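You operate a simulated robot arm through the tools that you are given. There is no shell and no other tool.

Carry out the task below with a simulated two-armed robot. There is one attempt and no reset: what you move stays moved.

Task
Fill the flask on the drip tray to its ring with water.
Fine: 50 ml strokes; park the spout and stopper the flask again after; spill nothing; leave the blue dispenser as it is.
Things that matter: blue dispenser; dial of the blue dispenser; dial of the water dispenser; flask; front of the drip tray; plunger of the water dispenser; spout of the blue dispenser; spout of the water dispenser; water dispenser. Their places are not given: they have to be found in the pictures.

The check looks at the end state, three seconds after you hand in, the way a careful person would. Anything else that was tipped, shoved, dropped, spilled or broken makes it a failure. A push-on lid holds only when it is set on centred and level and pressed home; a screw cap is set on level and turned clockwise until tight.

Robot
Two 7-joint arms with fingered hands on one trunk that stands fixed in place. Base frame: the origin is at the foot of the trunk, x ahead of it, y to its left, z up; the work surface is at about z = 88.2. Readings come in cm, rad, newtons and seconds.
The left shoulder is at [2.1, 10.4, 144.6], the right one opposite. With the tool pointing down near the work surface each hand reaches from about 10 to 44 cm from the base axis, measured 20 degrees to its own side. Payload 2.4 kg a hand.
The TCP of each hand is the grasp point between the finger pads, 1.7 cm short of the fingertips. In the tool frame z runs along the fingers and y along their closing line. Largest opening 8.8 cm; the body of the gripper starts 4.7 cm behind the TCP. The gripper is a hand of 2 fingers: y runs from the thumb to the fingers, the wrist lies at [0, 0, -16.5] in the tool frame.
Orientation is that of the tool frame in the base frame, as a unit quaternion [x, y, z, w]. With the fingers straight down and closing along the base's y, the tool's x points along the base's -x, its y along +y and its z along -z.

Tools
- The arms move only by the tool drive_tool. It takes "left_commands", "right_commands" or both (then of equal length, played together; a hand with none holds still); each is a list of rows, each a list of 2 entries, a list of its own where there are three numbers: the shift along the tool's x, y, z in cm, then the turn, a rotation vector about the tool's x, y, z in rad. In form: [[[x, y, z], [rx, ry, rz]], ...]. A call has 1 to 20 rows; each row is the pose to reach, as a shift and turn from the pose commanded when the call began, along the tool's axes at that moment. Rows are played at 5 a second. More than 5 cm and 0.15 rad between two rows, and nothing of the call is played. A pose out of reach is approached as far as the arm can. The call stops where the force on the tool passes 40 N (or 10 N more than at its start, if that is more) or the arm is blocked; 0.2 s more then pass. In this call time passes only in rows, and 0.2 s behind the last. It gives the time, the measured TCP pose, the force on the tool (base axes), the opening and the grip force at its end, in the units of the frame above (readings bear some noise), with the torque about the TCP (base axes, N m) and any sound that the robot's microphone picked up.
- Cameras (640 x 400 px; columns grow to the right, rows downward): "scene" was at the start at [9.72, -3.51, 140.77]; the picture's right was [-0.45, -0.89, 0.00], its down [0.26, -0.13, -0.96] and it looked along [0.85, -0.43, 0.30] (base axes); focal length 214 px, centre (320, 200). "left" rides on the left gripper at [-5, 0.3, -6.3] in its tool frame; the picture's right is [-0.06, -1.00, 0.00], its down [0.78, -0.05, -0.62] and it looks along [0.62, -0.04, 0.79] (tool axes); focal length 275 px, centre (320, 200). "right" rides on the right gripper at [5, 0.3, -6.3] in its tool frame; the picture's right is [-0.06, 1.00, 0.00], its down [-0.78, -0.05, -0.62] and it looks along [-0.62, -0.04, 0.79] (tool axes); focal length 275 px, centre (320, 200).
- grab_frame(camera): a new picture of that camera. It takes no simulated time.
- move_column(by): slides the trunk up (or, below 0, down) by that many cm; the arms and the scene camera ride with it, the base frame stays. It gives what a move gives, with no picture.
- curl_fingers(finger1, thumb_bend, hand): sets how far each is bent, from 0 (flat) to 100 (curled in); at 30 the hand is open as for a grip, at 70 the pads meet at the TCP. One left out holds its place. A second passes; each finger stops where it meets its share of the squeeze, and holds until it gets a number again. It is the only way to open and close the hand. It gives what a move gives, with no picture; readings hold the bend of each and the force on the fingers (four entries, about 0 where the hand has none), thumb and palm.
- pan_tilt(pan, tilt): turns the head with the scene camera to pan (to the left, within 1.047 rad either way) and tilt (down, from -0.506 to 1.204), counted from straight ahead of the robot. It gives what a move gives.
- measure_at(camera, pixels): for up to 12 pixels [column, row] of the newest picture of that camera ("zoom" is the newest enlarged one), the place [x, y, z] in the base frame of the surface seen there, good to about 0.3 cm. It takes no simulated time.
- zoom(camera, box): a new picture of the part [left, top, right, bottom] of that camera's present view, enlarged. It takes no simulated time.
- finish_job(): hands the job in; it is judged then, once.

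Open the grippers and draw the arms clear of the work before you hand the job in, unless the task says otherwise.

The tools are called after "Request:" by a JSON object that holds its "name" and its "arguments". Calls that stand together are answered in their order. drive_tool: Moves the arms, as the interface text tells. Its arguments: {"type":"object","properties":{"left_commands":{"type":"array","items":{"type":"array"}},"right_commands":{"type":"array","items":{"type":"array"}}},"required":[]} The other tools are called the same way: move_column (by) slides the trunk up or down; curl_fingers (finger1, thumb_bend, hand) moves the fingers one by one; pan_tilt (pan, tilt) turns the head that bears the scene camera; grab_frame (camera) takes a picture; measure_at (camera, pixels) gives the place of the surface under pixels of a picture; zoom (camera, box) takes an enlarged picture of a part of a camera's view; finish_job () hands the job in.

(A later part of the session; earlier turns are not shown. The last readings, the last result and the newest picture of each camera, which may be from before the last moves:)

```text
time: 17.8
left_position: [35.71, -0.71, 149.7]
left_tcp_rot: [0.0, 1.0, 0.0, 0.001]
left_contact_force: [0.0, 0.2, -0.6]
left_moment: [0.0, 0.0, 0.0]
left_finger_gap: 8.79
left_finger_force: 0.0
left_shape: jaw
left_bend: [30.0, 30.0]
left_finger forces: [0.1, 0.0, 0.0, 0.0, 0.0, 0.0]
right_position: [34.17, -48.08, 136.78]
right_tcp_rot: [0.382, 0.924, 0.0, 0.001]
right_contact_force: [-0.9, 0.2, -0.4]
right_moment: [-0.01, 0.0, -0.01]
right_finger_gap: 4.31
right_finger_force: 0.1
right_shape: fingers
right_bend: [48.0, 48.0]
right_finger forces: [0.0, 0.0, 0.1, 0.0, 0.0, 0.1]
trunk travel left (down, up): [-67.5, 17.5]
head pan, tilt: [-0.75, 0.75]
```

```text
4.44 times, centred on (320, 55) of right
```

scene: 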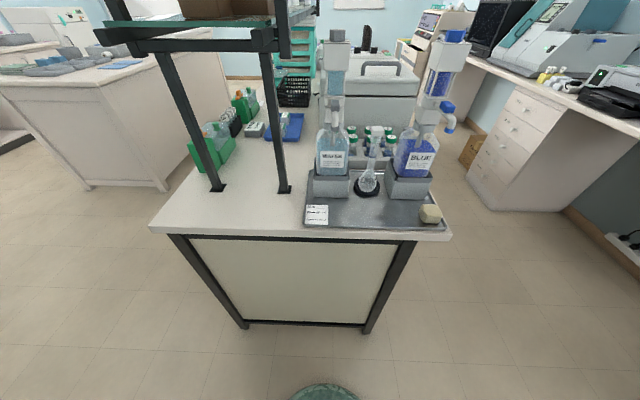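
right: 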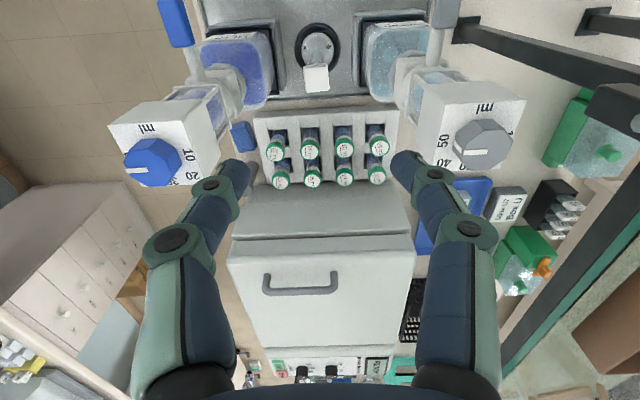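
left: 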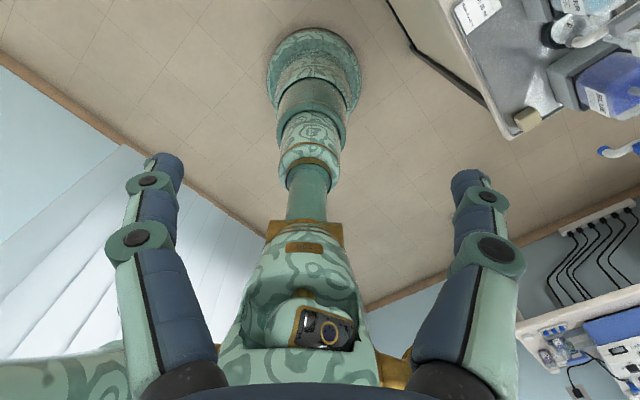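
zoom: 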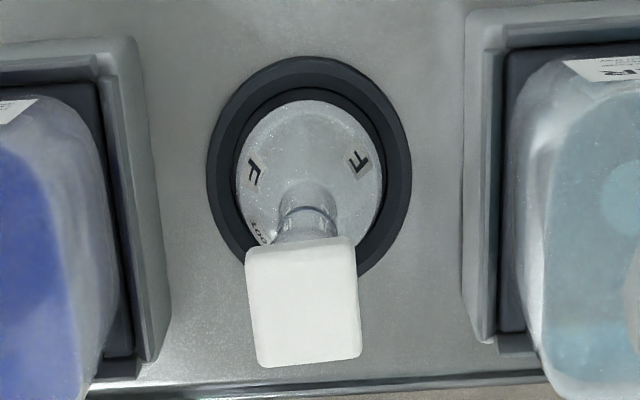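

Flask is marked 100 (ml); stopper head ≈3 cm square centred near (36.4,-50.95), top z 108. I open the fingers a bit more for the 3 cm head and lower the trunk 14 cm.

Request:
{"name": "move_column", "arguments": {"by": -14}}

Request:
{"name": "pan_tilt", "arguments": {"pan": -0.8, "tilt": 0.45}}

Request:
{"name": "grab_frame", "arguments": {"camera": "scene"}}

Request:
{"name": "grab_frame", "arguments": {"camera": "right"}}

```text
time: 19.5
left_position: [35.67, -0.65, 135.74]
left_tcp_rot: [0.0, 1.0, 0.0, 0.0]
left_contact_force: [-0.2, 0.7, 1.1]
left_moment: [-0.01, -0.01, 0.0]
left_finger_gap: 8.78
left_finger_force: 0.1
left_shape: jaw
left_bend: [30.0, 30.0]
left_finger forces: [0.0, 0.1, 0.1, 0.1, 0.0, 0.0]
right_position: [34.13, -48.1, 122.78]
right_tcp_rot: [0.382, 0.924, 0.0, 0.0]
right_contact_force: [0.0, -0.1, -0.4]
right_moment: [0.04, -0.01, -0.01]
right_finger_gap: 4.35
right_finger_force: 0.0
right_shape: fingers
right_bend: [48.0, 48.0]
right_finger forces: [0.0, 0.0, 0.0, 0.0, 0.0, 0.0]
trunk travel left (down, up): [-53.5, 31.5]
head pan, tilt: [-0.75, 0.75]
```

```text
time: 20.3
left_position: [35.71, -0.79, 135.77]
left_tcp_rot: [0.0, 1.0, 0.0, 0.0]
left_contact_force: [0.4, 0.3, 0.4]
left_moment: [0.02, 0.01, -0.02]
left_finger_gap: 8.8
left_finger_force: 0.0
left_shape: jaw
left_bend: [30.0, 30.0]
left_finger forces: [0.1, 0.1, 0.0, 0.0, 0.0, 0.1]
right_position: [34.2, -48.11, 122.69]
right_tcp_rot: [0.382, 0.924, 0.001, 0.0]
right_contact_force: [-0.4, -0.8, -0.6]
right_moment: [0.01, -0.02, -0.03]
right_finger_gap: 4.32
right_finger_force: 0.1
right_shape: fingers
right_bend: [48.0, 48.0]
right_finger forces: [0.1, 0.1, 0.0, 0.0, 0.1, 0.1]
trunk travel left (down, up): [-53.5, 31.5]
head pan, tilt: [-0.799, 0.45]
```

```text
taken
```

scene: 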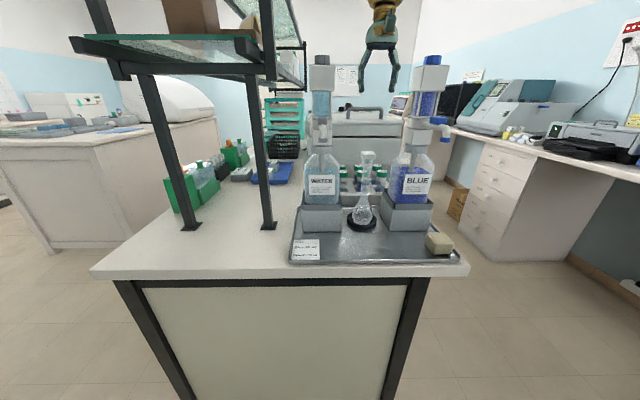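

```text
taken
```

right: 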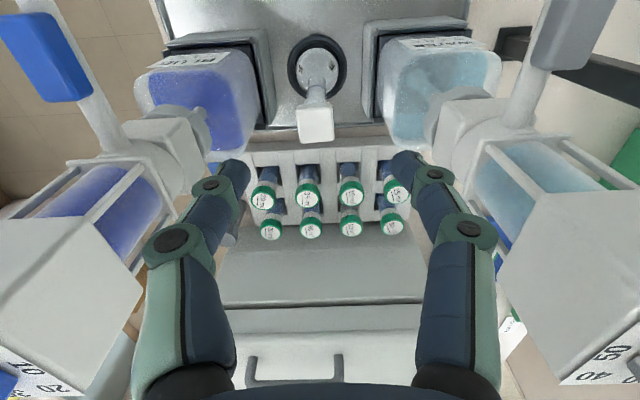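

The scene camera now sees the flask from the side. I zoom on the flask and the dispenser for level and shape.

Request:
{"name": "zoom", "arguments": {"camera": "scene", "box": [325, 140, 405, 240]}}

Request:
{"name": "zoom", "arguments": {"camera": "scene", "box": [290, 45, 360, 165]}}

Request:
{"name": "measure_at", "arguments": {"camera": "scene", "pixels": [[322, 60], [322, 88], [322, 115], [324, 121], [324, 130], [323, 137], [367, 155], [367, 168], [367, 185], [363, 215], [362, 222], [438, 240]]}}

```text
4.00 times, centred on (365, 190) of scene
```

zoom: 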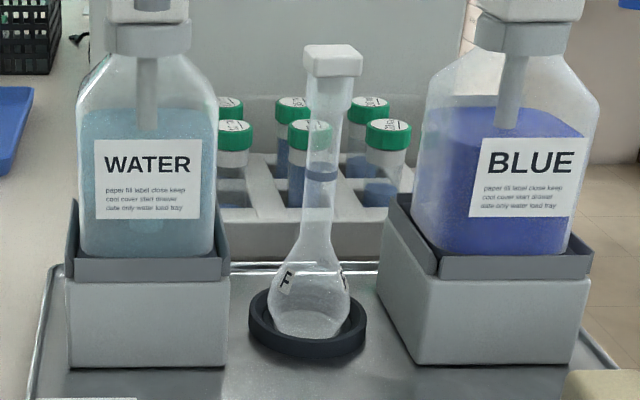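

```text
3.33 times, centred on (325, 105) of scene
```

zoom: 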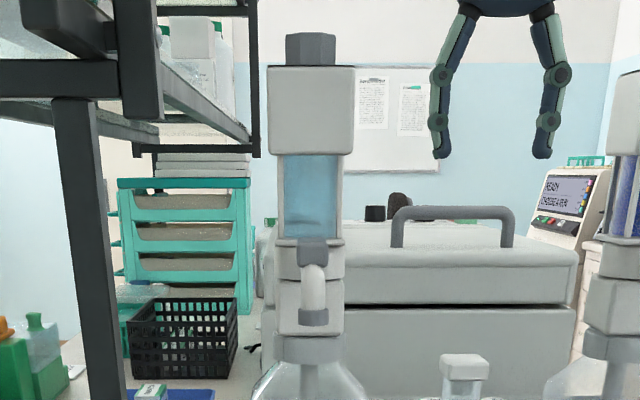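

```text
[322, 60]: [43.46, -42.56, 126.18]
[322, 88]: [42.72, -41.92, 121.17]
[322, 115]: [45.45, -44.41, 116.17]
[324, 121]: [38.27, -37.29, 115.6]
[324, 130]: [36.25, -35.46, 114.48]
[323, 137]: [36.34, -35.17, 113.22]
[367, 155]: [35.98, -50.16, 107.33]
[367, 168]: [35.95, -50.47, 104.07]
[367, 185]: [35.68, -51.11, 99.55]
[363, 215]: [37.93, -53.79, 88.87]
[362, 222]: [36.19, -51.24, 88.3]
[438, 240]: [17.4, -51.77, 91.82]
```

The flask looks empty or nearly so with its ring at z≈99.5. I open the fingers to ~6 cm and move above the stopper at z≈113 to align.

Request:
{"name": "curl_fingers", "arguments": {"hand": "right", "finger1": 42, "thumb_bend": 42}}

Request:
{"name": "drive_tool", "arguments": {"right_commands": [[[-1.8, -0.2, 1], [0, 0, 0]], [[-3.6, -0.42, 3], [0, 0, 0]], [[-3.6, -0.42, 6], [0, 0, 0]], [[-3.6, -0.42, 9], [0, 0, 0]], [[-3.6, -0.42, 9], [0, 0, 0]]]}}

Request:
{"name": "grab_frame", "arguments": {"camera": "right"}}

Request:
{"name": "zoom", "arguments": {"camera": "scene", "box": [310, 100, 430, 240]}}

```text
time: 21.3
left_position: [35.56, -0.7, 135.89]
left_tcp_rot: [0.0, 1.0, 0.0, 0.0]
left_contact_force: [-0.4, -0.3, -0.1]
left_moment: [0.04, -0.02, 0.02]
left_finger_gap: 8.79
left_finger_force: 0.0
left_shape: jaw
left_bend: [30.0, 30.0]
left_finger forces: [0.0, 0.1, 0.1, 0.1, 0.0, 0.0]
right_position: [34.12, -48.02, 122.8]
right_tcp_rot: [0.381, 0.925, -0.001, 0.0]
right_contact_force: [0.3, 0.6, -0.8]
right_moment: [-0.01, 0.0, -0.03]
right_finger_gap: 5.71
right_finger_force: 0.0
right_shape: fingers
right_bend: [42.0, 42.0]
right_finger forces: [0.1, 0.0, 0.0, 0.0, 0.0, 0.1]
trunk travel left (down, up): [-53.5, 31.5]
head pan, tilt: [-0.799, 0.45]
```

```text
time: 22.5
left_position: [35.66, -0.67, 135.71]
left_tcp_rot: [0.001, 1.0, 0.0, 0.0]
left_contact_force: [0.0, 0.2, 0.7]
left_moment: [0.02, 0.03, -0.01]
left_finger_gap: 8.78
left_finger_force: 0.0
left_shape: jaw
left_bend: [30.0, 30.0]
left_finger forces: [0.0, 0.0, 0.1, 0.1, 0.1, 0.1]
right_position: [36.24, -51.02, 113.75]
right_tcp_rot: [0.381, 0.925, 0.0, 0.0]
right_contact_force: [-0.2, 0.2, -1.0]
right_moment: [-0.02, -0.02, 0.01]
right_finger_gap: 5.67
right_finger_force: 0.1
right_shape: fingers
right_bend: [42.0, 42.0]
right_finger forces: [0.0, 0.1, 0.0, 0.0, 0.0, 0.0]
trunk travel left (down, up): [-53.5, 31.5]
head pan, tilt: [-0.799, 0.45]
```

```text
taken
```

right: 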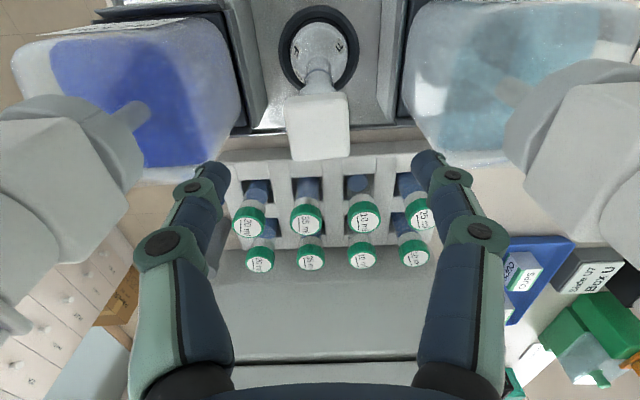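

```text
2.86 times, centred on (370, 170) of scene
```

zoom: 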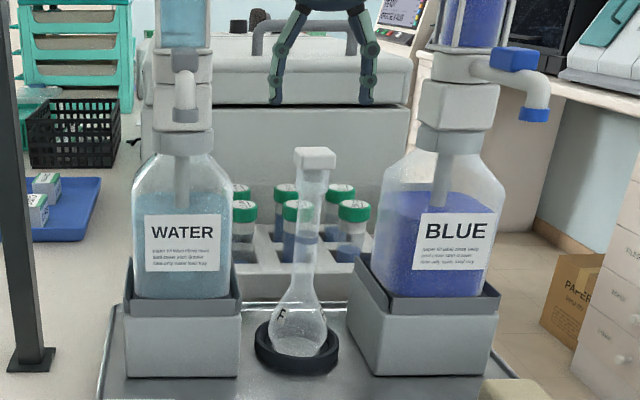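

The stopper head is centred at about (318,127) in the hand view, nearly aligned. I measure it to fine-tune.

Request:
{"name": "measure_at", "arguments": {"camera": "right", "pixels": [[318, 127], [290, 128], [346, 126], [317, 100], [319, 153], [300, 110], [340, 145]]}}

Request:
{"name": "drive_tool", "arguments": {"right_commands": [[[0, 0, 0], [0, 0, 0]]]}}

Request:
{"name": "zoom", "arguments": {"camera": "right", "box": [260, 0, 380, 170]}}

```text
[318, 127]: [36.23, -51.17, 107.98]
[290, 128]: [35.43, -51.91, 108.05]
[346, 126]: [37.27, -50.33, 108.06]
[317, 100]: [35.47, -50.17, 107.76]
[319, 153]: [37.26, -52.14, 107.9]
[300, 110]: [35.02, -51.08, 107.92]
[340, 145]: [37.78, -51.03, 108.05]
```

```text
time: 22.9
left_position: [35.64, -0.72, 135.8]
left_tcp_rot: [0.0, 1.0, -0.001, 0.001]
left_contact_force: [0.3, 0.2, 0.4]
left_moment: [0.0, -0.02, -0.07]
left_finger_gap: 8.81
left_finger_force: 0.1
left_shape: jaw
left_bend: [30.0, 30.0]
left_finger forces: [0.0, 0.0, 0.0, 0.0, 0.1, 0.0]
right_position: [36.15, -50.99, 113.68]
right_tcp_rot: [0.382, 0.924, 0.0, 0.0]
right_contact_force: [-0.2, 0.5, -0.5]
right_moment: [0.0, 0.0, 0.01]
right_finger_gap: 5.67
right_finger_force: 0.0
right_shape: fingers
right_bend: [42.0, 42.0]
right_finger forces: [0.0, 0.0, 0.0, 0.1, 0.0, 0.1]
trunk travel left (down, up): [-53.5, 31.5]
head pan, tilt: [-0.799, 0.45]
```

```text
2.35 times, centred on (320, 85) of right
```

zoom: 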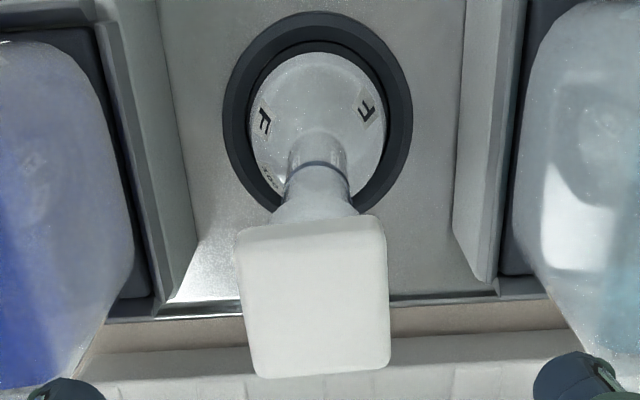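

Stopper centre (36.3,-51.1,108.0), turned ~4° from the hand. I shift −0.2 along tool x, yaw −0.06, and descend to z≈107.8.

Request:
{"name": "drive_tool", "arguments": {"right_commands": [[[-0.2, 0, 0], [0, 0, -0.06]], [[-0.2, 0, 2.5], [0, 0, -0.06]], [[-0.2, 0, 4.5], [0, 0, -0.06]], [[-0.2, 0, 5.9], [0, 0, -0.06]], [[-0.2, 0, 5.9], [0, 0, -0.06]]]}}

Request:
{"name": "grab_frame", "arguments": {"camera": "right"}}

Request:
{"name": "zoom", "arguments": {"camera": "scene", "box": [330, 120, 410, 200]}}

```text
time: 24.1
left_position: [35.67, -0.74, 135.75]
left_tcp_rot: [0.0, 1.0, -0.001, 0.0]
left_contact_force: [-0.6, -0.6, 0.0]
left_moment: [-0.02, -0.01, 0.0]
left_finger_gap: 8.78
left_finger_force: 0.0
left_shape: jaw
left_bend: [30.0, 30.0]
left_finger forces: [0.1, 0.0, 0.0, 0.1, 0.1, 0.1]
right_position: [36.33, -51.1, 107.89]
right_tcp_rot: [0.355, 0.935, 0.0, 0.0]
right_contact_force: [-0.7, -0.8, 0.1]
right_moment: [0.0, 0.01, -0.03]
right_finger_gap: 5.7
right_finger_force: 0.1
right_shape: fingers
right_bend: [42.0, 42.0]
right_finger forces: [0.1, 0.1, 0.0, 0.0, 0.0, 0.0]
trunk travel left (down, up): [-53.5, 31.5]
head pan, tilt: [-0.799, 0.45]
```

```text
taken
```

right: 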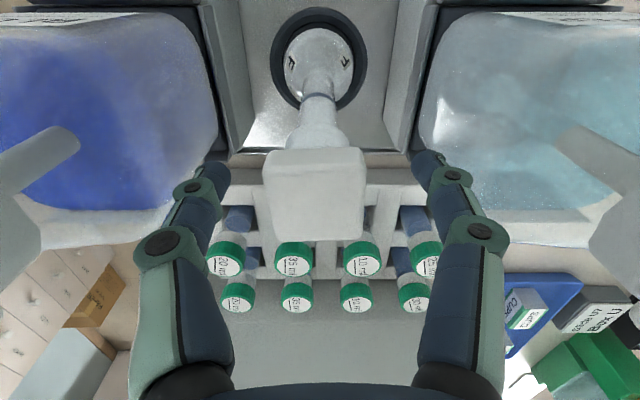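

```text
5.00 times, centred on (370, 160) of scene
```

zoom: 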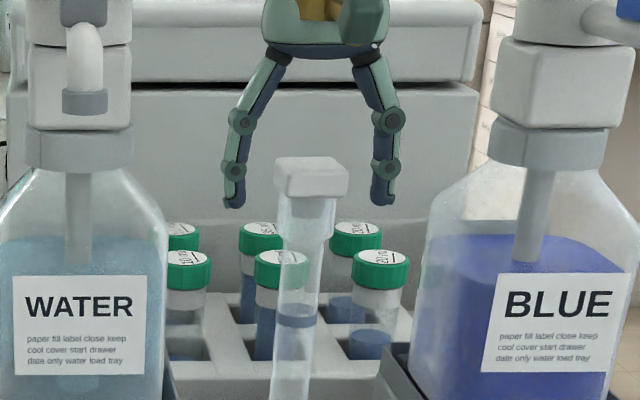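

The stopper head is centred between the fingers. I close until both touch.

Request:
{"name": "curl_fingers", "arguments": {"hand": "right", "finger1": 60, "thumb_bend": 60}}

Request:
{"name": "grab_frame", "arguments": {"camera": "right"}}

```text
time: 25.1
left_position: [35.75, -0.83, 135.69]
left_tcp_rot: [-0.001, 1.0, 0.0, 0.001]
left_contact_force: [-0.1, 1.3, -0.4]
left_moment: [-0.02, 0.0, 0.01]
left_finger_gap: 8.78
left_finger_force: 0.0
left_shape: jaw
left_bend: [30.0, 30.0]
left_finger forces: [0.0, 0.0, 0.0, 0.0, 0.0, 0.1]
right_position: [36.49, -51.11, 107.97]
right_tcp_rot: [0.354, 0.935, 0.0, 0.0]
right_contact_force: [-0.5, -0.9, -0.8]
right_moment: [0.0, -0.02, 0.01]
right_finger_gap: 2.29
right_finger_force: 1.3
right_shape: fingers
right_bend: [57.0, 58.0]
right_finger forces: [1.4, 0.0, 0.1, 0.0, 1.3, 0.0]
trunk travel left (down, up): [-53.5, 31.5]
head pan, tilt: [-0.799, 0.45]
```

```text
taken
```

right: 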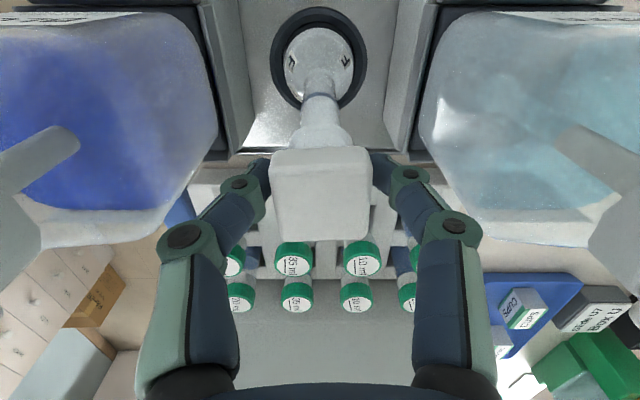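

Both fingers touch evenly (1.3 N). I squeeze harder for the pull.

Request:
{"name": "curl_fingers", "arguments": {"hand": "right", "finger1": 74, "thumb_bend": 74}}

Request:
{"name": "drive_tool", "arguments": {"right_commands": [[[0, 0, -0.2], [0, 0, 0]], [[0, 0, -0.5], [0, 0, 0]], [[0, 0, -0.8], [0, 0, 0]], [[0, 0, -1.2], [0, 0, 0]]]}}

Request:
{"name": "zoom", "arguments": {"camera": "scene", "box": [330, 120, 410, 240]}}

```text
time: 26.1
left_position: [35.7, -0.77, 135.84]
left_tcp_rot: [0.001, 1.0, 0.001, 0.0]
left_contact_force: [-0.6, -0.3, 0.2]
left_moment: [-0.01, 0.01, -0.04]
left_finger_gap: 8.79
left_finger_force: 0.1
left_shape: jaw
left_bend: [30.0, 30.0]
left_finger forces: [0.0, 0.0, 0.0, 0.1, 0.1, 0.0]
right_position: [36.34, -50.97, 107.99]
right_tcp_rot: [0.353, 0.935, 0.0, 0.0]
right_contact_force: [0.3, 0.8, -0.2]
right_moment: [-0.01, -0.03, 0.03]
right_finger_gap: 1.93
right_finger_force: 6.7
right_shape: fingers
right_bend: [57.0, 67.0]
right_finger forces: [6.5, 0.0, 0.1, 0.0, 6.3, 0.1]
trunk travel left (down, up): [-53.5, 31.5]
head pan, tilt: [-0.799, 0.45]
heard: snap
```

```text
time: 27.1
left_position: [35.67, -0.8, 135.75]
left_tcp_rot: [0.0, 1.0, 0.0, 0.001]
left_contact_force: [0.0, 0.2, -0.2]
left_moment: [-0.01, 0.0, 0.0]
left_finger_gap: 8.76
left_finger_force: 0.1
left_shape: jaw
left_bend: [30.0, 30.0]
left_finger forces: [0.0, 0.0, 0.1, 0.0, 0.0, 0.1]
right_position: [36.46, -51.11, 109.11]
right_tcp_rot: [0.354, 0.935, 0.0, 0.0]
right_contact_force: [0.7, 0.1, -0.2]
right_moment: [0.0, 0.01, 0.02]
right_finger_gap: 1.93
right_finger_force: 6.1
right_shape: fingers
right_bend: [57.0, 67.0]
right_finger forces: [6.4, 0.0, 0.0, 0.0, 6.2, 0.0]
trunk travel left (down, up): [-53.5, 31.5]
head pan, tilt: [-0.799, 0.45]
```

```text
3.33 times, centred on (370, 180) of scene
```

zoom: 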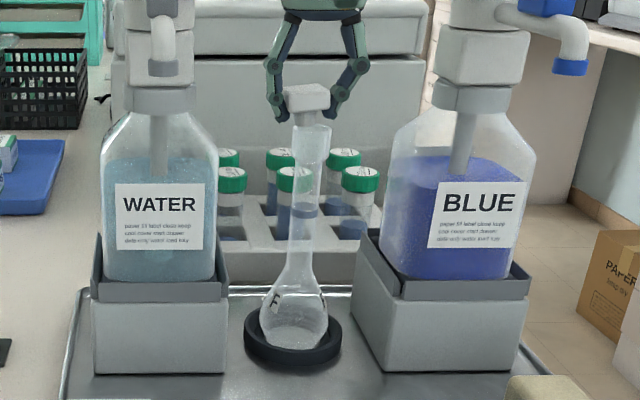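

A snap was heard as the squeeze freed the stopper, and it is now lifting out with the flask still upright. I lift further and check.

Request:
{"name": "drive_tool", "arguments": {"right_commands": [[[0, 0, -1], [0, 0, 0]], [[0, 0, -2], [0, 0, 0]], [[0, 0, -3], [0, 0, 0]], [[0, 0, -4], [0, 0, 0]], [[0, 0, -4], [0, 0, 0]]]}}

Request:
{"name": "zoom", "arguments": {"camera": "scene", "box": [330, 120, 410, 240]}}

Request:
{"name": "grab_frame", "arguments": {"camera": "right"}}

```text
time: 28.3
left_position: [35.69, -0.69, 135.72]
left_tcp_rot: [0.0, 1.0, 0.0, 0.0]
left_contact_force: [0.1, -0.2, 0.8]
left_moment: [-0.04, 0.04, -0.01]
left_finger_gap: 8.81
left_finger_force: 0.1
left_shape: jaw
left_bend: [30.0, 30.0]
left_finger forces: [0.0, 0.1, 0.0, 0.0, 0.1, 0.0]
right_position: [36.48, -50.99, 113.14]
right_tcp_rot: [0.355, 0.935, 0.0, 0.0]
right_contact_force: [-0.3, 0.1, -0.5]
right_moment: [-0.01, 0.04, 0.0]
right_finger_gap: 1.91
right_finger_force: 6.5
right_shape: fingers
right_bend: [57.0, 67.0]
right_finger forces: [6.5, 0.1, 0.0, 0.0, 6.1, 0.0]
trunk travel left (down, up): [-53.5, 31.5]
head pan, tilt: [-0.799, 0.45]
```

```text
3.33 times, centred on (370, 180) of scene
```

zoom: 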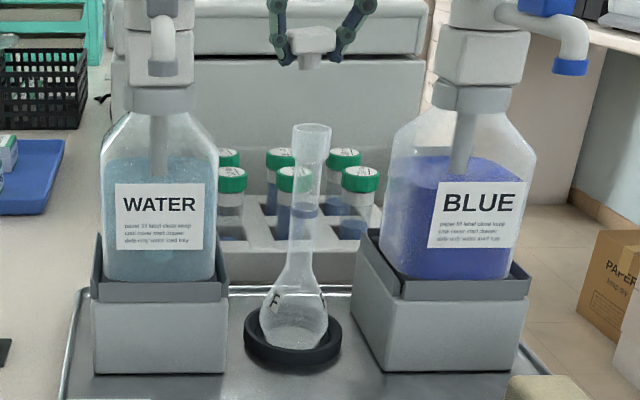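

```text
taken
```

right: 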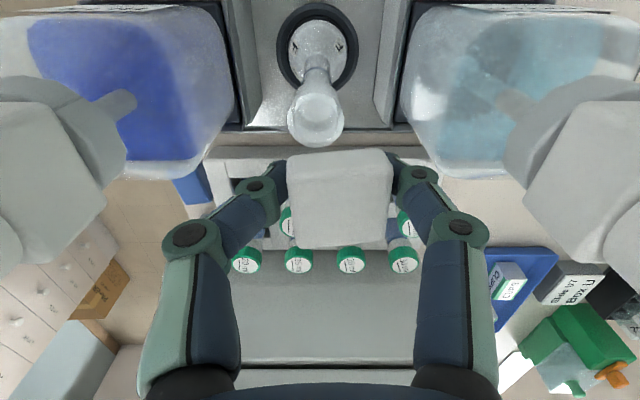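

The stopper is off and held, the flask open and upright. I zoom on the stopper to see the plug's shape before deciding where to set it down.

Request:
{"name": "zoom", "arguments": {"camera": "scene", "box": [345, 115, 385, 150]}}

Request:
{"name": "zoom", "arguments": {"camera": "right", "box": [240, 60, 440, 260]}}

Request:
{"name": "zoom", "arguments": {"camera": "scene", "box": [280, 200, 470, 300]}}

Request:
{"name": "measure_at", "arguments": {"camera": "scene", "pixels": [[363, 129], [363, 134], [363, 156], [320, 250], [345, 250], [370, 250], [395, 250], [295, 258], [440, 262], [340, 240], [380, 240], [160, 260]]}}

```text
11.43 times, centred on (365, 132) of scene
```

zoom: 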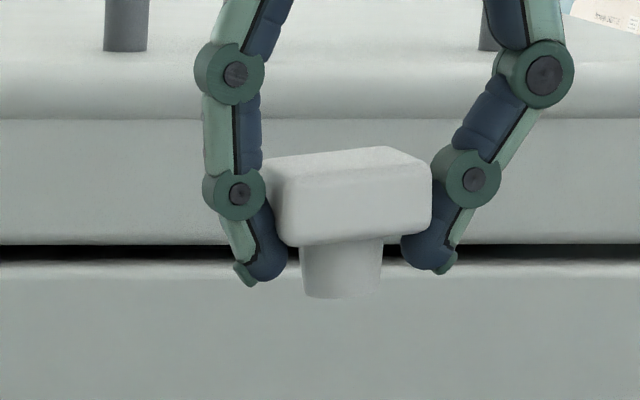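

```text
2.00 times, centred on (340, 160) of right
```

zoom: 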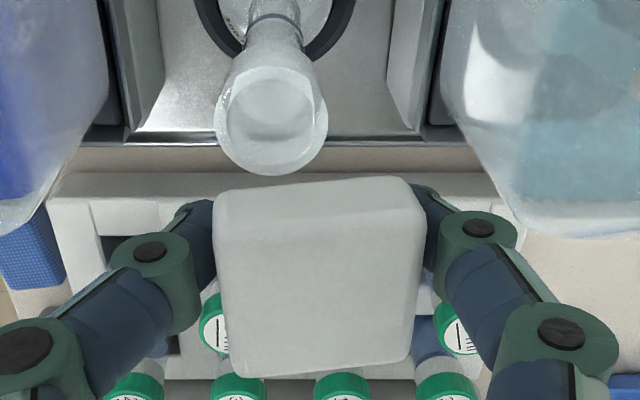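

```text
3.37 times, centred on (375, 250) of scene
```

zoom: 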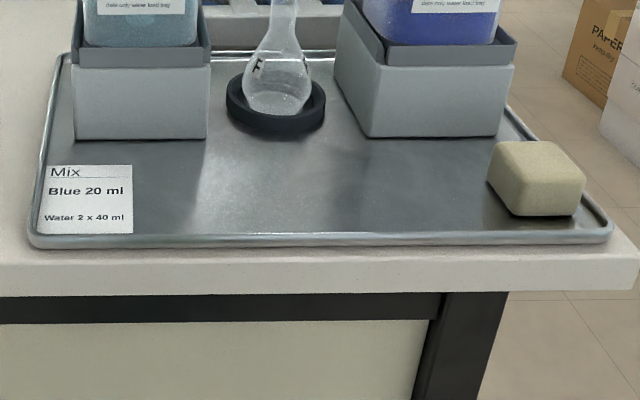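

```text
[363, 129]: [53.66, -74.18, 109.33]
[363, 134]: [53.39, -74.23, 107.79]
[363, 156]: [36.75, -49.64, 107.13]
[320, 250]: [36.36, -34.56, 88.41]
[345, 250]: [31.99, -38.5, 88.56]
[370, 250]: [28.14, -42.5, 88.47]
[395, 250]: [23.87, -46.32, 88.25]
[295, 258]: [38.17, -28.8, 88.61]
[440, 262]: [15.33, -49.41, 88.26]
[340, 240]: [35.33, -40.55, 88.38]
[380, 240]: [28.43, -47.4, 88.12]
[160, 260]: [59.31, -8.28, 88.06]
```

The stopper has a 1.6 cm flat-ended plug about 1.1 cm long, so it can stand on the tray. I carry it to the clear tray spot near (29.4,-43.9) and lower it to just above the surface.

Request:
{"name": "drive_tool", "arguments": {"right_commands": [[[0, 0, -1], [0, 0, 0]], [[3, 0, -1.5], [0, 0, 0]], [[6.5, 0, -1], [0, 0, 0]], [[10, 0, 1], [0, 0, 0]], [[10, 0, 5], [0, 0, 0]], [[10, 0, 9], [0, 0, 0]], [[10, 0, 13], [0, 0, 0]], [[10, 0, 17], [0, 0, 0]], [[10, 0, 19.5], [0, 0, 0]], [[10, 0, 20.5], [0, 0, 0]], [[10, 0, 20.5], [0, 0, 0]]]}}

Request:
{"name": "grab_frame", "arguments": {"camera": "scene"}}

Request:
{"name": "grab_frame", "arguments": {"camera": "right"}}

```text
time: 30.7
left_position: [35.67, -0.83, 135.83]
left_tcp_rot: [0.0, 1.0, 0.001, -0.001]
left_contact_force: [-0.8, 0.2, 0.2]
left_moment: [-0.02, -0.01, 0.0]
left_finger_gap: 8.77
left_finger_force: 0.1
left_shape: jaw
left_bend: [30.0, 30.0]
left_finger forces: [0.1, 0.0, 0.0, 0.1, 0.0, 0.0]
right_position: [28.92, -44.18, 96.14]
right_tcp_rot: [0.354, 0.935, 0.0, 0.0]
right_contact_force: [0.0, 0.4, -0.5]
right_moment: [0.04, 0.02, -0.01]
right_finger_gap: 1.84
right_finger_force: 5.9
right_shape: fingers
right_bend: [57.0, 68.0]
right_finger forces: [6.4, 0.0, 0.0, 0.0, 5.8, 0.0]
right hand out of reach, approached as far as the arm can: row 9, 10, 11
trunk travel left (down, up): [-53.5, 31.5]
head pan, tilt: [-0.799, 0.45]
```

```text
taken
```

scene: 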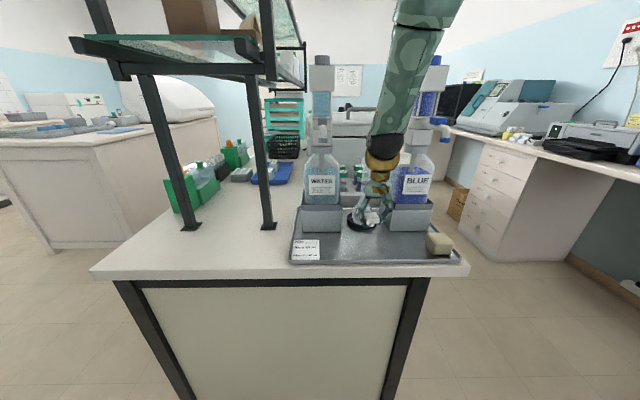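

```text
taken
```

right: 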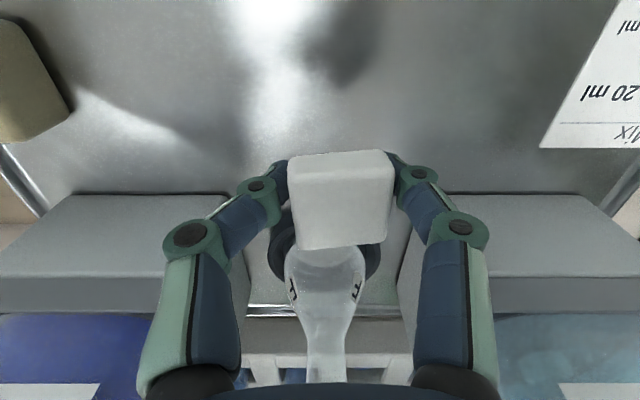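

The arm could not reach lower than z≈96 here. I raise the hand again, lower the trunk by 10 cm more, then continue the descent.

Request:
{"name": "drive_tool", "arguments": {"right_commands": [[[0, 0, -4], [0, 0, 0]], [[0, 0, -8], [0, 0, 0]], [[0, 0, -12], [0, 0, 0]], [[0, 0, -14], [0, 0, 0]]]}}

Request:
{"name": "move_column", "arguments": {"by": -10}}

Request:
{"name": "grab_frame", "arguments": {"camera": "right"}}

```text
time: 31.7
left_position: [35.73, -0.71, 135.76]
left_tcp_rot: [0.0, 1.0, 0.001, 0.0]
left_contact_force: [0.7, -0.7, 0.4]
left_moment: [0.02, 0.0, 0.01]
left_finger_gap: 8.81
left_finger_force: 0.0
left_shape: jaw
left_bend: [30.0, 30.0]
left_finger forces: [0.0, 0.1, 0.0, 0.1, 0.0, 0.0]
right_position: [29.22, -44.15, 110.13]
right_tcp_rot: [0.355, 0.935, 0.0, 0.0]
right_contact_force: [-0.2, 1.0, -0.2]
right_moment: [0.0, 0.01, 0.02]
right_finger_gap: 1.82
right_finger_force: 6.1
right_shape: fingers
right_bend: [57.0, 68.0]
right_finger forces: [6.2, 0.0, 0.0, 0.1, 5.7, 0.0]
trunk travel left (down, up): [-53.5, 31.5]
head pan, tilt: [-0.799, 0.45]
```

```text
time: 33.0
left_position: [35.76, -0.75, 125.71]
left_tcp_rot: [0.0, 1.0, 0.0, 0.001]
left_contact_force: [-0.5, -0.2, 0.1]
left_moment: [0.0, 0.01, 0.01]
left_finger_gap: 8.79
left_finger_force: 0.0
left_shape: jaw
left_bend: [30.0, 30.0]
left_finger forces: [0.0, 0.0, 0.0, 0.0, 0.0, 0.0]
right_position: [28.91, -44.46, 100.21]
right_tcp_rot: [0.354, 0.935, 0.0, 0.001]
right_contact_force: [-0.4, -0.2, -0.7]
right_moment: [-0.02, 0.01, -0.01]
right_finger_gap: 1.84
right_finger_force: 5.9
right_shape: fingers
right_bend: [57.0, 68.0]
right_finger forces: [6.2, 0.1, 0.0, 0.0, 5.9, 0.0]
trunk travel left (down, up): [-43.5, 41.5]
head pan, tilt: [-0.799, 0.45]
```

```text
taken
```

right: 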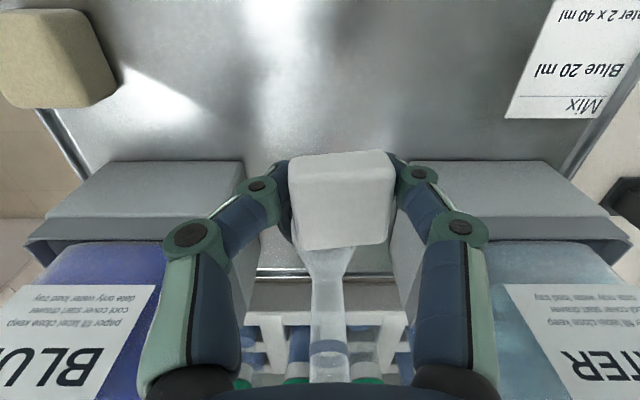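

Now at z=100.2 with reach restored. I descend 8.6 cm to about 91.6 and read the force.

Request:
{"name": "drive_tool", "arguments": {"right_commands": [[[0, 0, 3], [0, 0, 0]], [[0, 0, 6], [0, 0, 0]], [[0, 0, 7.8], [0, 0, 0]], [[0, 0, 8.6], [0, 0, 0]], [[0, 0, 8.6], [0, 0, 0]]]}}

Request:
{"name": "grab_frame", "arguments": {"camera": "scene"}}

Request:
{"name": "zoom", "arguments": {"camera": "scene", "box": [330, 180, 420, 260]}}

```text
time: 34.2
left_position: [35.7, -0.8, 125.79]
left_tcp_rot: [0.0, 1.0, 0.0, 0.0]
left_contact_force: [-1.2, -0.4, -0.8]
left_moment: [-0.03, 0.03, 0.0]
left_finger_gap: 8.79
left_finger_force: 0.0
left_shape: jaw
left_bend: [30.0, 30.0]
left_finger forces: [0.1, 0.1, 0.1, 0.0, 0.0, 0.0]
right_position: [29.05, -44.46, 91.58]
right_tcp_rot: [0.354, 0.935, 0.001, 0.0]
right_contact_force: [0.1, -0.7, 0.4]
right_moment: [0.0, 0.01, 0.03]
right_finger_gap: 1.85
right_finger_force: 5.7
right_shape: fingers
right_bend: [57.0, 68.0]
right_finger forces: [6.1, 0.1, 0.0, 0.1, 5.9, 0.0]
trunk travel left (down, up): [-43.5, 41.5]
head pan, tilt: [-0.799, 0.45]
```

```text
taken
```

scene: 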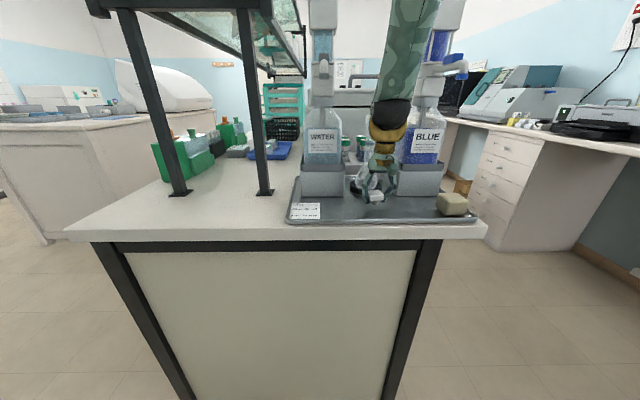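

```text
5.00 times, centred on (375, 220) of scene
```

zoom: 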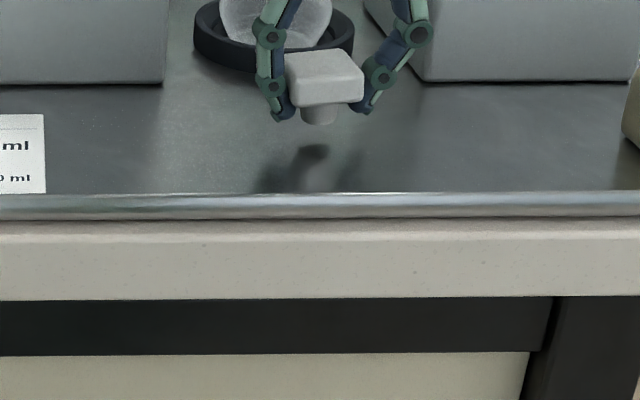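

The plug hangs just above the tray. I lower in small steps, watching the force.

Request:
{"name": "drive_tool", "arguments": {"right_commands": [[[0, 0, 0.15], [0, 0, 0]], [[0, 0, 0.3], [0, 0, 0]], [[0, 0, 0.4], [0, 0, 0]], [[0, 0, 0.4], [0, 0, 0]]]}}

Request:
{"name": "zoom", "arguments": {"camera": "scene", "box": [345, 180, 405, 220]}}

```text
time: 35.2
left_position: [35.77, -0.83, 125.8]
left_tcp_rot: [-0.001, 1.0, 0.0, -0.001]
left_contact_force: [0.1, -0.5, 0.8]
left_moment: [-0.01, 0.01, 0.05]
left_finger_gap: 8.81
left_finger_force: 0.1
left_shape: jaw
left_bend: [30.0, 30.0]
left_finger forces: [0.0, 0.0, 0.0, 0.0, 0.0, 0.0]
right_position: [28.99, -44.41, 91.02]
right_tcp_rot: [0.355, 0.935, 0.0, 0.0]
right_contact_force: [0.0, 0.0, -0.9]
right_moment: [0.04, -0.03, 0.01]
right_finger_gap: 1.84
right_finger_force: 6.3
right_shape: fingers
right_bend: [57.0, 68.0]
right_finger forces: [6.1, 0.0, 0.0, 0.0, 5.7, 0.0]
trunk travel left (down, up): [-43.5, 41.5]
head pan, tilt: [-0.799, 0.45]
```

```text
10.00 times, centred on (375, 200) of scene
```

zoom: 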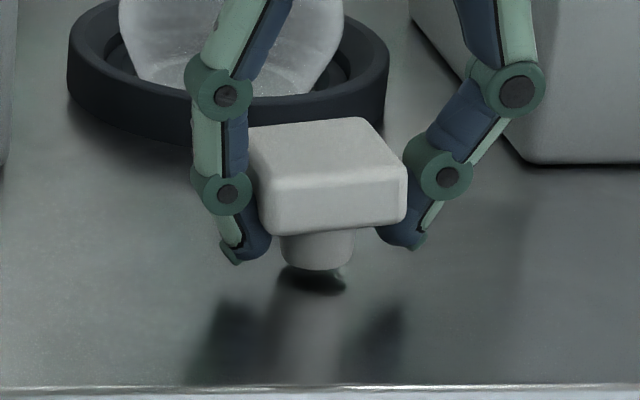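

A small gap above the tray remains (plug bottom (318,270), shadow just under). I lower another 0.4 cm slowly.

Request:
{"name": "drive_tool", "arguments": {"right_commands": [[[0, 0, 0.1], [0, 0, 0]], [[0, 0, 0.2], [0, 0, 0]], [[0, 0, 0.3], [0, 0, 0]], [[0, 0, 0.3], [0, 0, 0]]]}}

Request:
{"name": "zoom", "arguments": {"camera": "scene", "box": [345, 180, 405, 220]}}

```text
time: 36.2
left_position: [35.69, -0.71, 125.8]
left_tcp_rot: [0.0, 1.0, 0.001, 0.0]
left_contact_force: [-0.5, 0.0, 0.5]
left_moment: [0.0, -0.02, -0.01]
left_finger_gap: 8.79
left_finger_force: 0.1
left_shape: jaw
left_bend: [30.0, 30.0]
left_finger forces: [0.0, 0.1, 0.0, 0.0, 0.0, 0.0]
right_position: [29.05, -44.24, 90.75]
right_tcp_rot: [0.355, 0.935, 0.0, 0.0]
right_contact_force: [0.1, -0.3, 0.3]
right_moment: [0.02, 0.01, 0.0]
right_finger_gap: 1.81
right_finger_force: 5.6
right_shape: fingers
right_bend: [57.0, 68.0]
right_finger forces: [5.9, 0.0, 0.1, 0.0, 5.7, 0.0]
trunk travel left (down, up): [-43.5, 41.5]
head pan, tilt: [-0.799, 0.45]
```

```text
10.00 times, centred on (375, 200) of scene
```

zoom: 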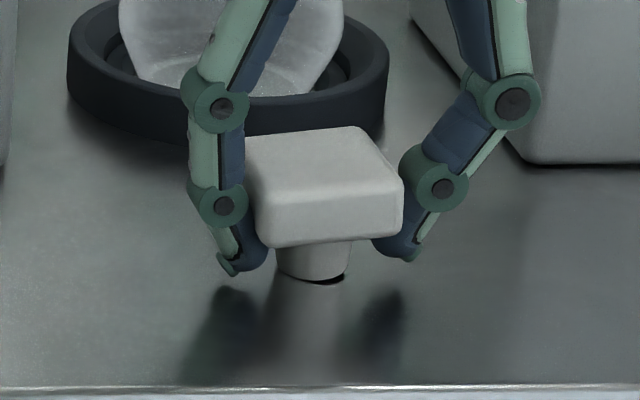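

The plug nearly touches (slight gap on its right at (330,282)). I lower another 0.2 cm.

Request:
{"name": "drive_tool", "arguments": {"right_commands": [[[0, 0, 0.1], [0, 0, 0]], [[0, 0, 0.2], [0, 0, 0]], [[0, 0, 0.2], [0, 0, 0]]]}}

Request:
{"name": "zoom", "arguments": {"camera": "scene", "box": [345, 180, 405, 220]}}

```text
time: 37.0
left_position: [35.65, -0.72, 125.73]
left_tcp_rot: [0.0, 1.0, -0.001, 0.0]
left_contact_force: [-0.1, 0.5, -1.5]
left_moment: [-0.02, 0.02, -0.01]
left_finger_gap: 8.8
left_finger_force: 0.1
left_shape: jaw
left_bend: [30.0, 30.0]
left_finger forces: [0.0, 0.0, 0.1, 0.1, 0.0, 0.0]
right_position: [28.94, -44.4, 90.53]
right_tcp_rot: [0.354, 0.935, 0.0, 0.0]
right_contact_force: [-0.1, -0.8, 3.1]
right_moment: [0.02, -0.05, 0.01]
right_finger_gap: 1.64
right_finger_force: 5.7
right_shape: fingers
right_bend: [60.0, 68.0]
right_finger forces: [6.2, 0.1, 0.0, 0.1, 5.7, 0.1]
trunk travel left (down, up): [-43.5, 41.5]
head pan, tilt: [-0.799, 0.45]
```

```text
10.00 times, centred on (375, 200) of scene
```

zoom: 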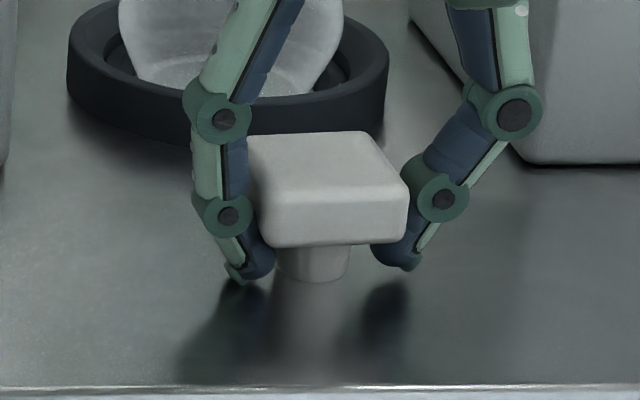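

Contact reads 3 N and the plug sits flat. I release gradually.

Request:
{"name": "curl_fingers", "arguments": {"hand": "right", "finger1": 58, "thumb_bend": 65}}

Request:
{"name": "curl_fingers", "arguments": {"hand": "right", "finger1": 44, "thumb_bend": 44}}

Request:
{"name": "zoom", "arguments": {"camera": "scene", "box": [345, 180, 405, 220]}}

Request:
{"name": "grab_frame", "arguments": {"camera": "right"}}

```text
time: 38.0
left_position: [35.66, -0.63, 125.73]
left_tcp_rot: [0.0, 1.0, 0.0, 0.0]
left_contact_force: [0.7, 0.5, 1.1]
left_moment: [-0.03, 0.02, 0.0]
left_finger_gap: 8.79
left_finger_force: 0.1
left_shape: jaw
left_bend: [30.0, 30.0]
left_finger forces: [0.0, 0.1, 0.0, 0.0, 0.0, 0.0]
right_position: [28.97, -44.35, 90.48]
right_tcp_rot: [0.355, 0.935, 0.0, 0.0]
right_contact_force: [1.3, -0.8, 5.5]
right_moment: [0.1, -0.11, -0.04]
right_finger_gap: 1.72
right_finger_force: 3.6
right_shape: fingers
right_bend: [59.0, 64.0]
right_finger forces: [6.5, 0.0, 0.0, 0.0, 0.5, 0.1]
trunk travel left (down, up): [-43.5, 41.5]
head pan, tilt: [-0.799, 0.45]
```

```text
time: 39.0
left_position: [35.73, -0.69, 125.8]
left_tcp_rot: [0.0, 1.0, -0.001, 0.001]
left_contact_force: [0.3, 0.2, -0.1]
left_moment: [0.01, 0.01, 0.0]
left_finger_gap: 8.78
left_finger_force: 0.0
left_shape: jaw
left_bend: [30.0, 30.0]
left_finger forces: [0.1, 0.0, 0.1, 0.0, 0.0, 0.0]
right_position: [28.96, -44.31, 90.44]
right_tcp_rot: [0.354, 0.935, 0.0, 0.0]
right_contact_force: [-1.1, -0.5, 1.6]
right_moment: [0.05, -0.04, 0.03]
right_finger_gap: 5.25
right_finger_force: 1.0
right_shape: fingers
right_bend: [44.0, 44.0]
right_finger forces: [1.5, 0.1, 0.1, 0.0, 0.0, 0.1]
trunk travel left (down, up): [-43.5, 41.5]
head pan, tilt: [-0.799, 0.45]
```

```text
10.00 times, centred on (375, 200) of scene
```

zoom: 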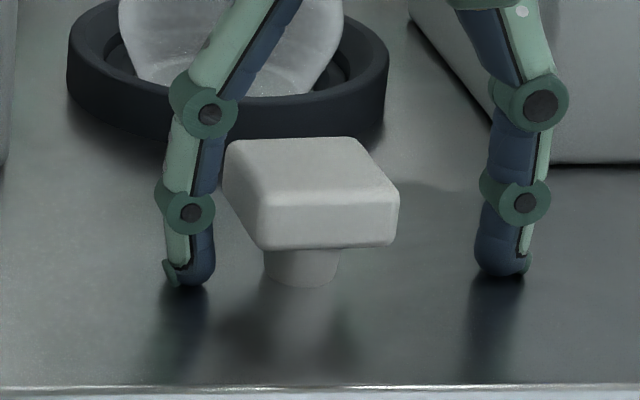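

```text
taken
```

right: 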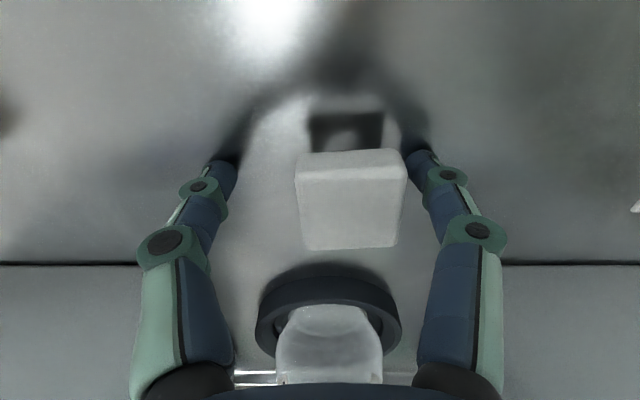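

The stopper stands upright by itself at about (29.3,-44.1). I shift away from it slightly on the finger side and rise.

Request:
{"name": "drive_tool", "arguments": {"right_commands": [[[0, 0.3, -0.1], [0, 0, 0]], [[0, 0.6, -0.3], [0, 0, 0]], [[0, 0.6, -1.5], [0, 0, 0]], [[0, 0.6, -4], [0, 0, 0]], [[0, 0.6, -8], [0, 0, 0]], [[0, 0.6, -12], [0, 0, 0]], [[0, 0.6, -12], [0, 0, 0]]]}}

Request:
{"name": "grab_frame", "arguments": {"camera": "scene"}}

Request:
{"name": "grab_frame", "arguments": {"camera": "right"}}

Request:
{"name": "zoom", "arguments": {"camera": "scene", "box": [325, 120, 425, 230]}}

```text
time: 40.6
left_position: [35.7, -0.7, 125.81]
left_tcp_rot: [0.0, 1.0, 0.0, 0.0]
left_contact_force: [-0.3, 0.0, -0.6]
left_moment: [0.01, 0.0, 0.03]
left_finger_gap: 8.78
left_finger_force: 0.1
left_shape: jaw
left_bend: [30.0, 30.0]
left_finger forces: [0.1, 0.0, 0.1, 0.0, 0.0, 0.0]
right_position: [29.39, -43.87, 102.62]
right_tcp_rot: [0.355, 0.935, 0.0, 0.0]
right_contact_force: [-0.8, -0.3, -0.3]
right_moment: [-0.01, 0.02, 0.01]
right_finger_gap: 5.29
right_finger_force: 0.1
right_shape: fingers
right_bend: [44.0, 44.0]
right_finger forces: [0.0, 0.1, 0.1, 0.0, 0.0, 0.0]
trunk travel left (down, up): [-43.5, 41.5]
head pan, tilt: [-0.799, 0.45]
```

```text
taken
```

scene: 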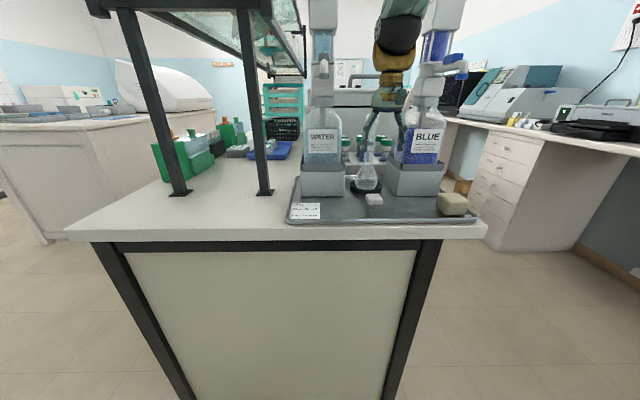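

```text
taken
```

right: 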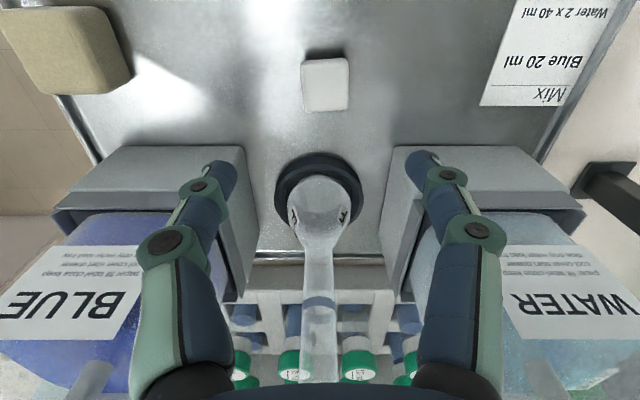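

```text
3.64 times, centred on (375, 175) of scene
```

zoom: 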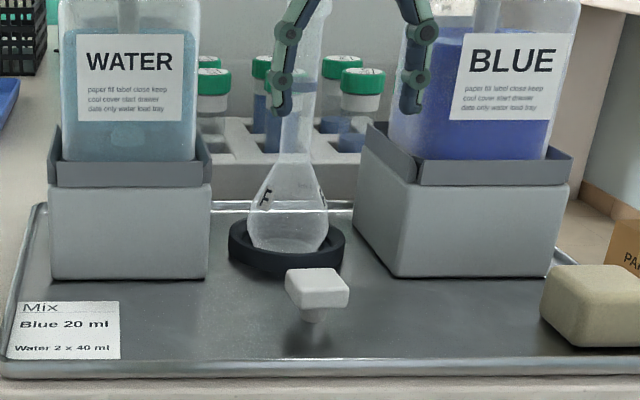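

The stopper stands on the tray; the flask bulb shows a faint line at (290,205) in the zoom — maybe an existing liquid level. I look closer.

Request:
{"name": "zoom", "arguments": {"camera": "scene", "box": [345, 160, 390, 200]}}

Request:
{"name": "zoom", "arguments": {"camera": "right", "box": [260, 140, 380, 320]}}

Request:
{"name": "measure_at", "arguments": {"camera": "right", "pixels": [[325, 85], [305, 85], [346, 82], [325, 60], [325, 105]]}}

```text
10.00 times, centred on (368, 180) of scene
```

zoom: 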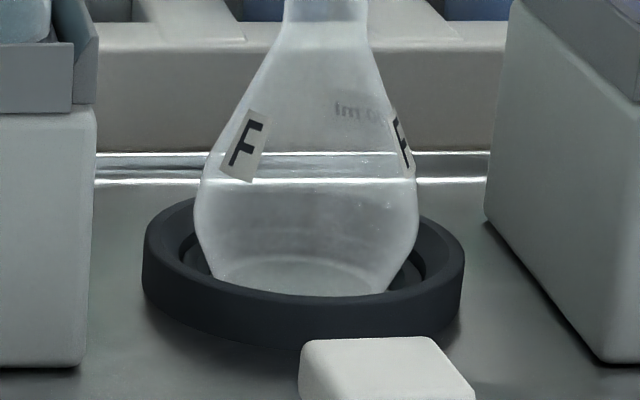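

```text
2.22 times, centred on (320, 230) of right
```

zoom: 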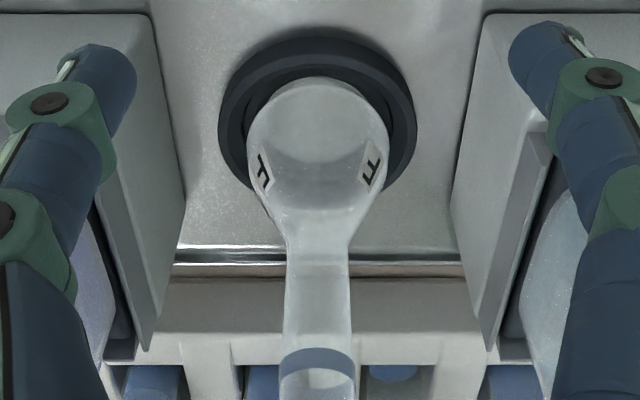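

```text
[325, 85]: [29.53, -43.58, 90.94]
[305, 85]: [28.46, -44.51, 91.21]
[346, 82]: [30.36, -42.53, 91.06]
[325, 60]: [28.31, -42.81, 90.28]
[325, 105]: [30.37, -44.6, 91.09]
```

The flask is empty (the line is the tray rim seen through it) and marked 100 ml, so two 50 ml strokes should fill it. Stopper stands at (29.4,-43.6). I raise the trunk 20 cm and look from the present pose.

Request:
{"name": "move_column", "arguments": {"by": 20}}

Request:
{"name": "curl_fingers", "arguments": {"hand": "right", "finger1": 48, "thumb_bend": 48}}

Request:
{"name": "grab_frame", "arguments": {"camera": "right"}}

Request:
{"name": "grab_frame", "arguments": {"camera": "scene"}}

```text
time: 42.8
left_position: [35.69, -0.84, 145.78]
left_tcp_rot: [0.0, 1.0, 0.0, 0.0]
left_contact_force: [0.9, -0.1, 0.6]
left_moment: [-0.02, -0.02, 0.02]
left_finger_gap: 8.81
left_finger_force: 0.0
left_shape: jaw
left_bend: [30.0, 30.0]
left_finger forces: [0.1, 0.1, 0.0, 0.0, 0.1, 0.1]
right_position: [29.23, -43.99, 122.51]
right_tcp_rot: [0.354, 0.935, 0.0, 0.0]
right_contact_force: [-0.1, 0.0, 0.1]
right_moment: [-0.01, 0.01, -0.01]
right_finger_gap: 5.28
right_finger_force: 0.0
right_shape: fingers
right_bend: [44.0, 44.0]
right_finger forces: [0.1, 0.0, 0.1, 0.0, 0.0, 0.1]
trunk travel left (down, up): [-63.5, 21.5]
head pan, tilt: [-0.799, 0.45]
```

```text
time: 43.8
left_position: [35.71, -0.8, 145.76]
left_tcp_rot: [0.0, 1.0, 0.0, 0.0]
left_contact_force: [-1.0, -0.2, -0.7]
left_moment: [0.0, -0.02, -0.03]
left_finger_gap: 8.77
left_finger_force: 0.0
left_shape: jaw
left_bend: [30.0, 30.0]
left_finger forces: [0.1, 0.0, 0.0, 0.0, 0.0, 0.0]
right_position: [29.27, -43.97, 122.53]
right_tcp_rot: [0.354, 0.935, 0.0, 0.0]
right_contact_force: [0.2, 0.0, -0.5]
right_moment: [0.02, 0.04, 0.01]
right_finger_gap: 4.4
right_finger_force: 0.1
right_shape: fingers
right_bend: [48.0, 48.0]
right_finger forces: [0.0, 0.1, 0.1, 0.0, 0.1, 0.0]
trunk travel left (down, up): [-63.5, 21.5]
head pan, tilt: [-0.799, 0.45]
```

```text
taken
```

right: 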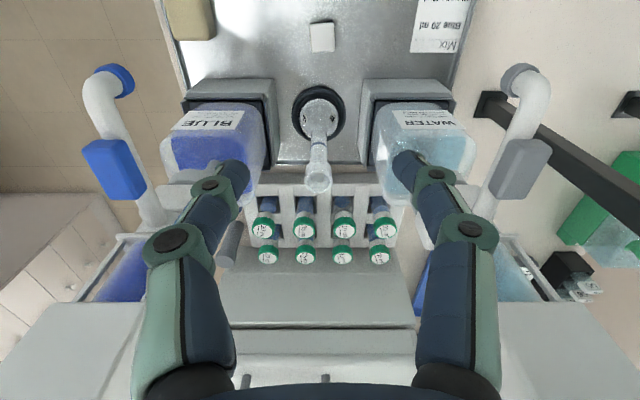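

```text
taken
```

scene: 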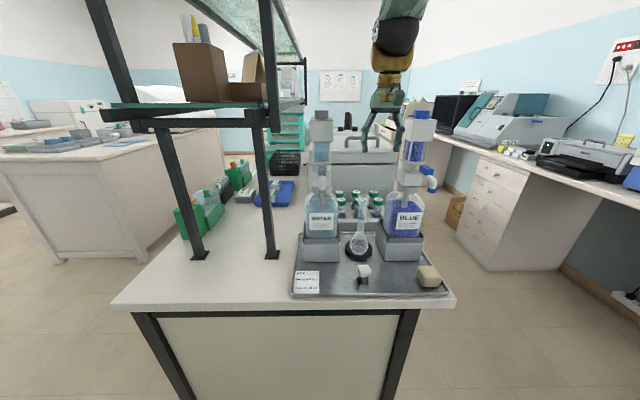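

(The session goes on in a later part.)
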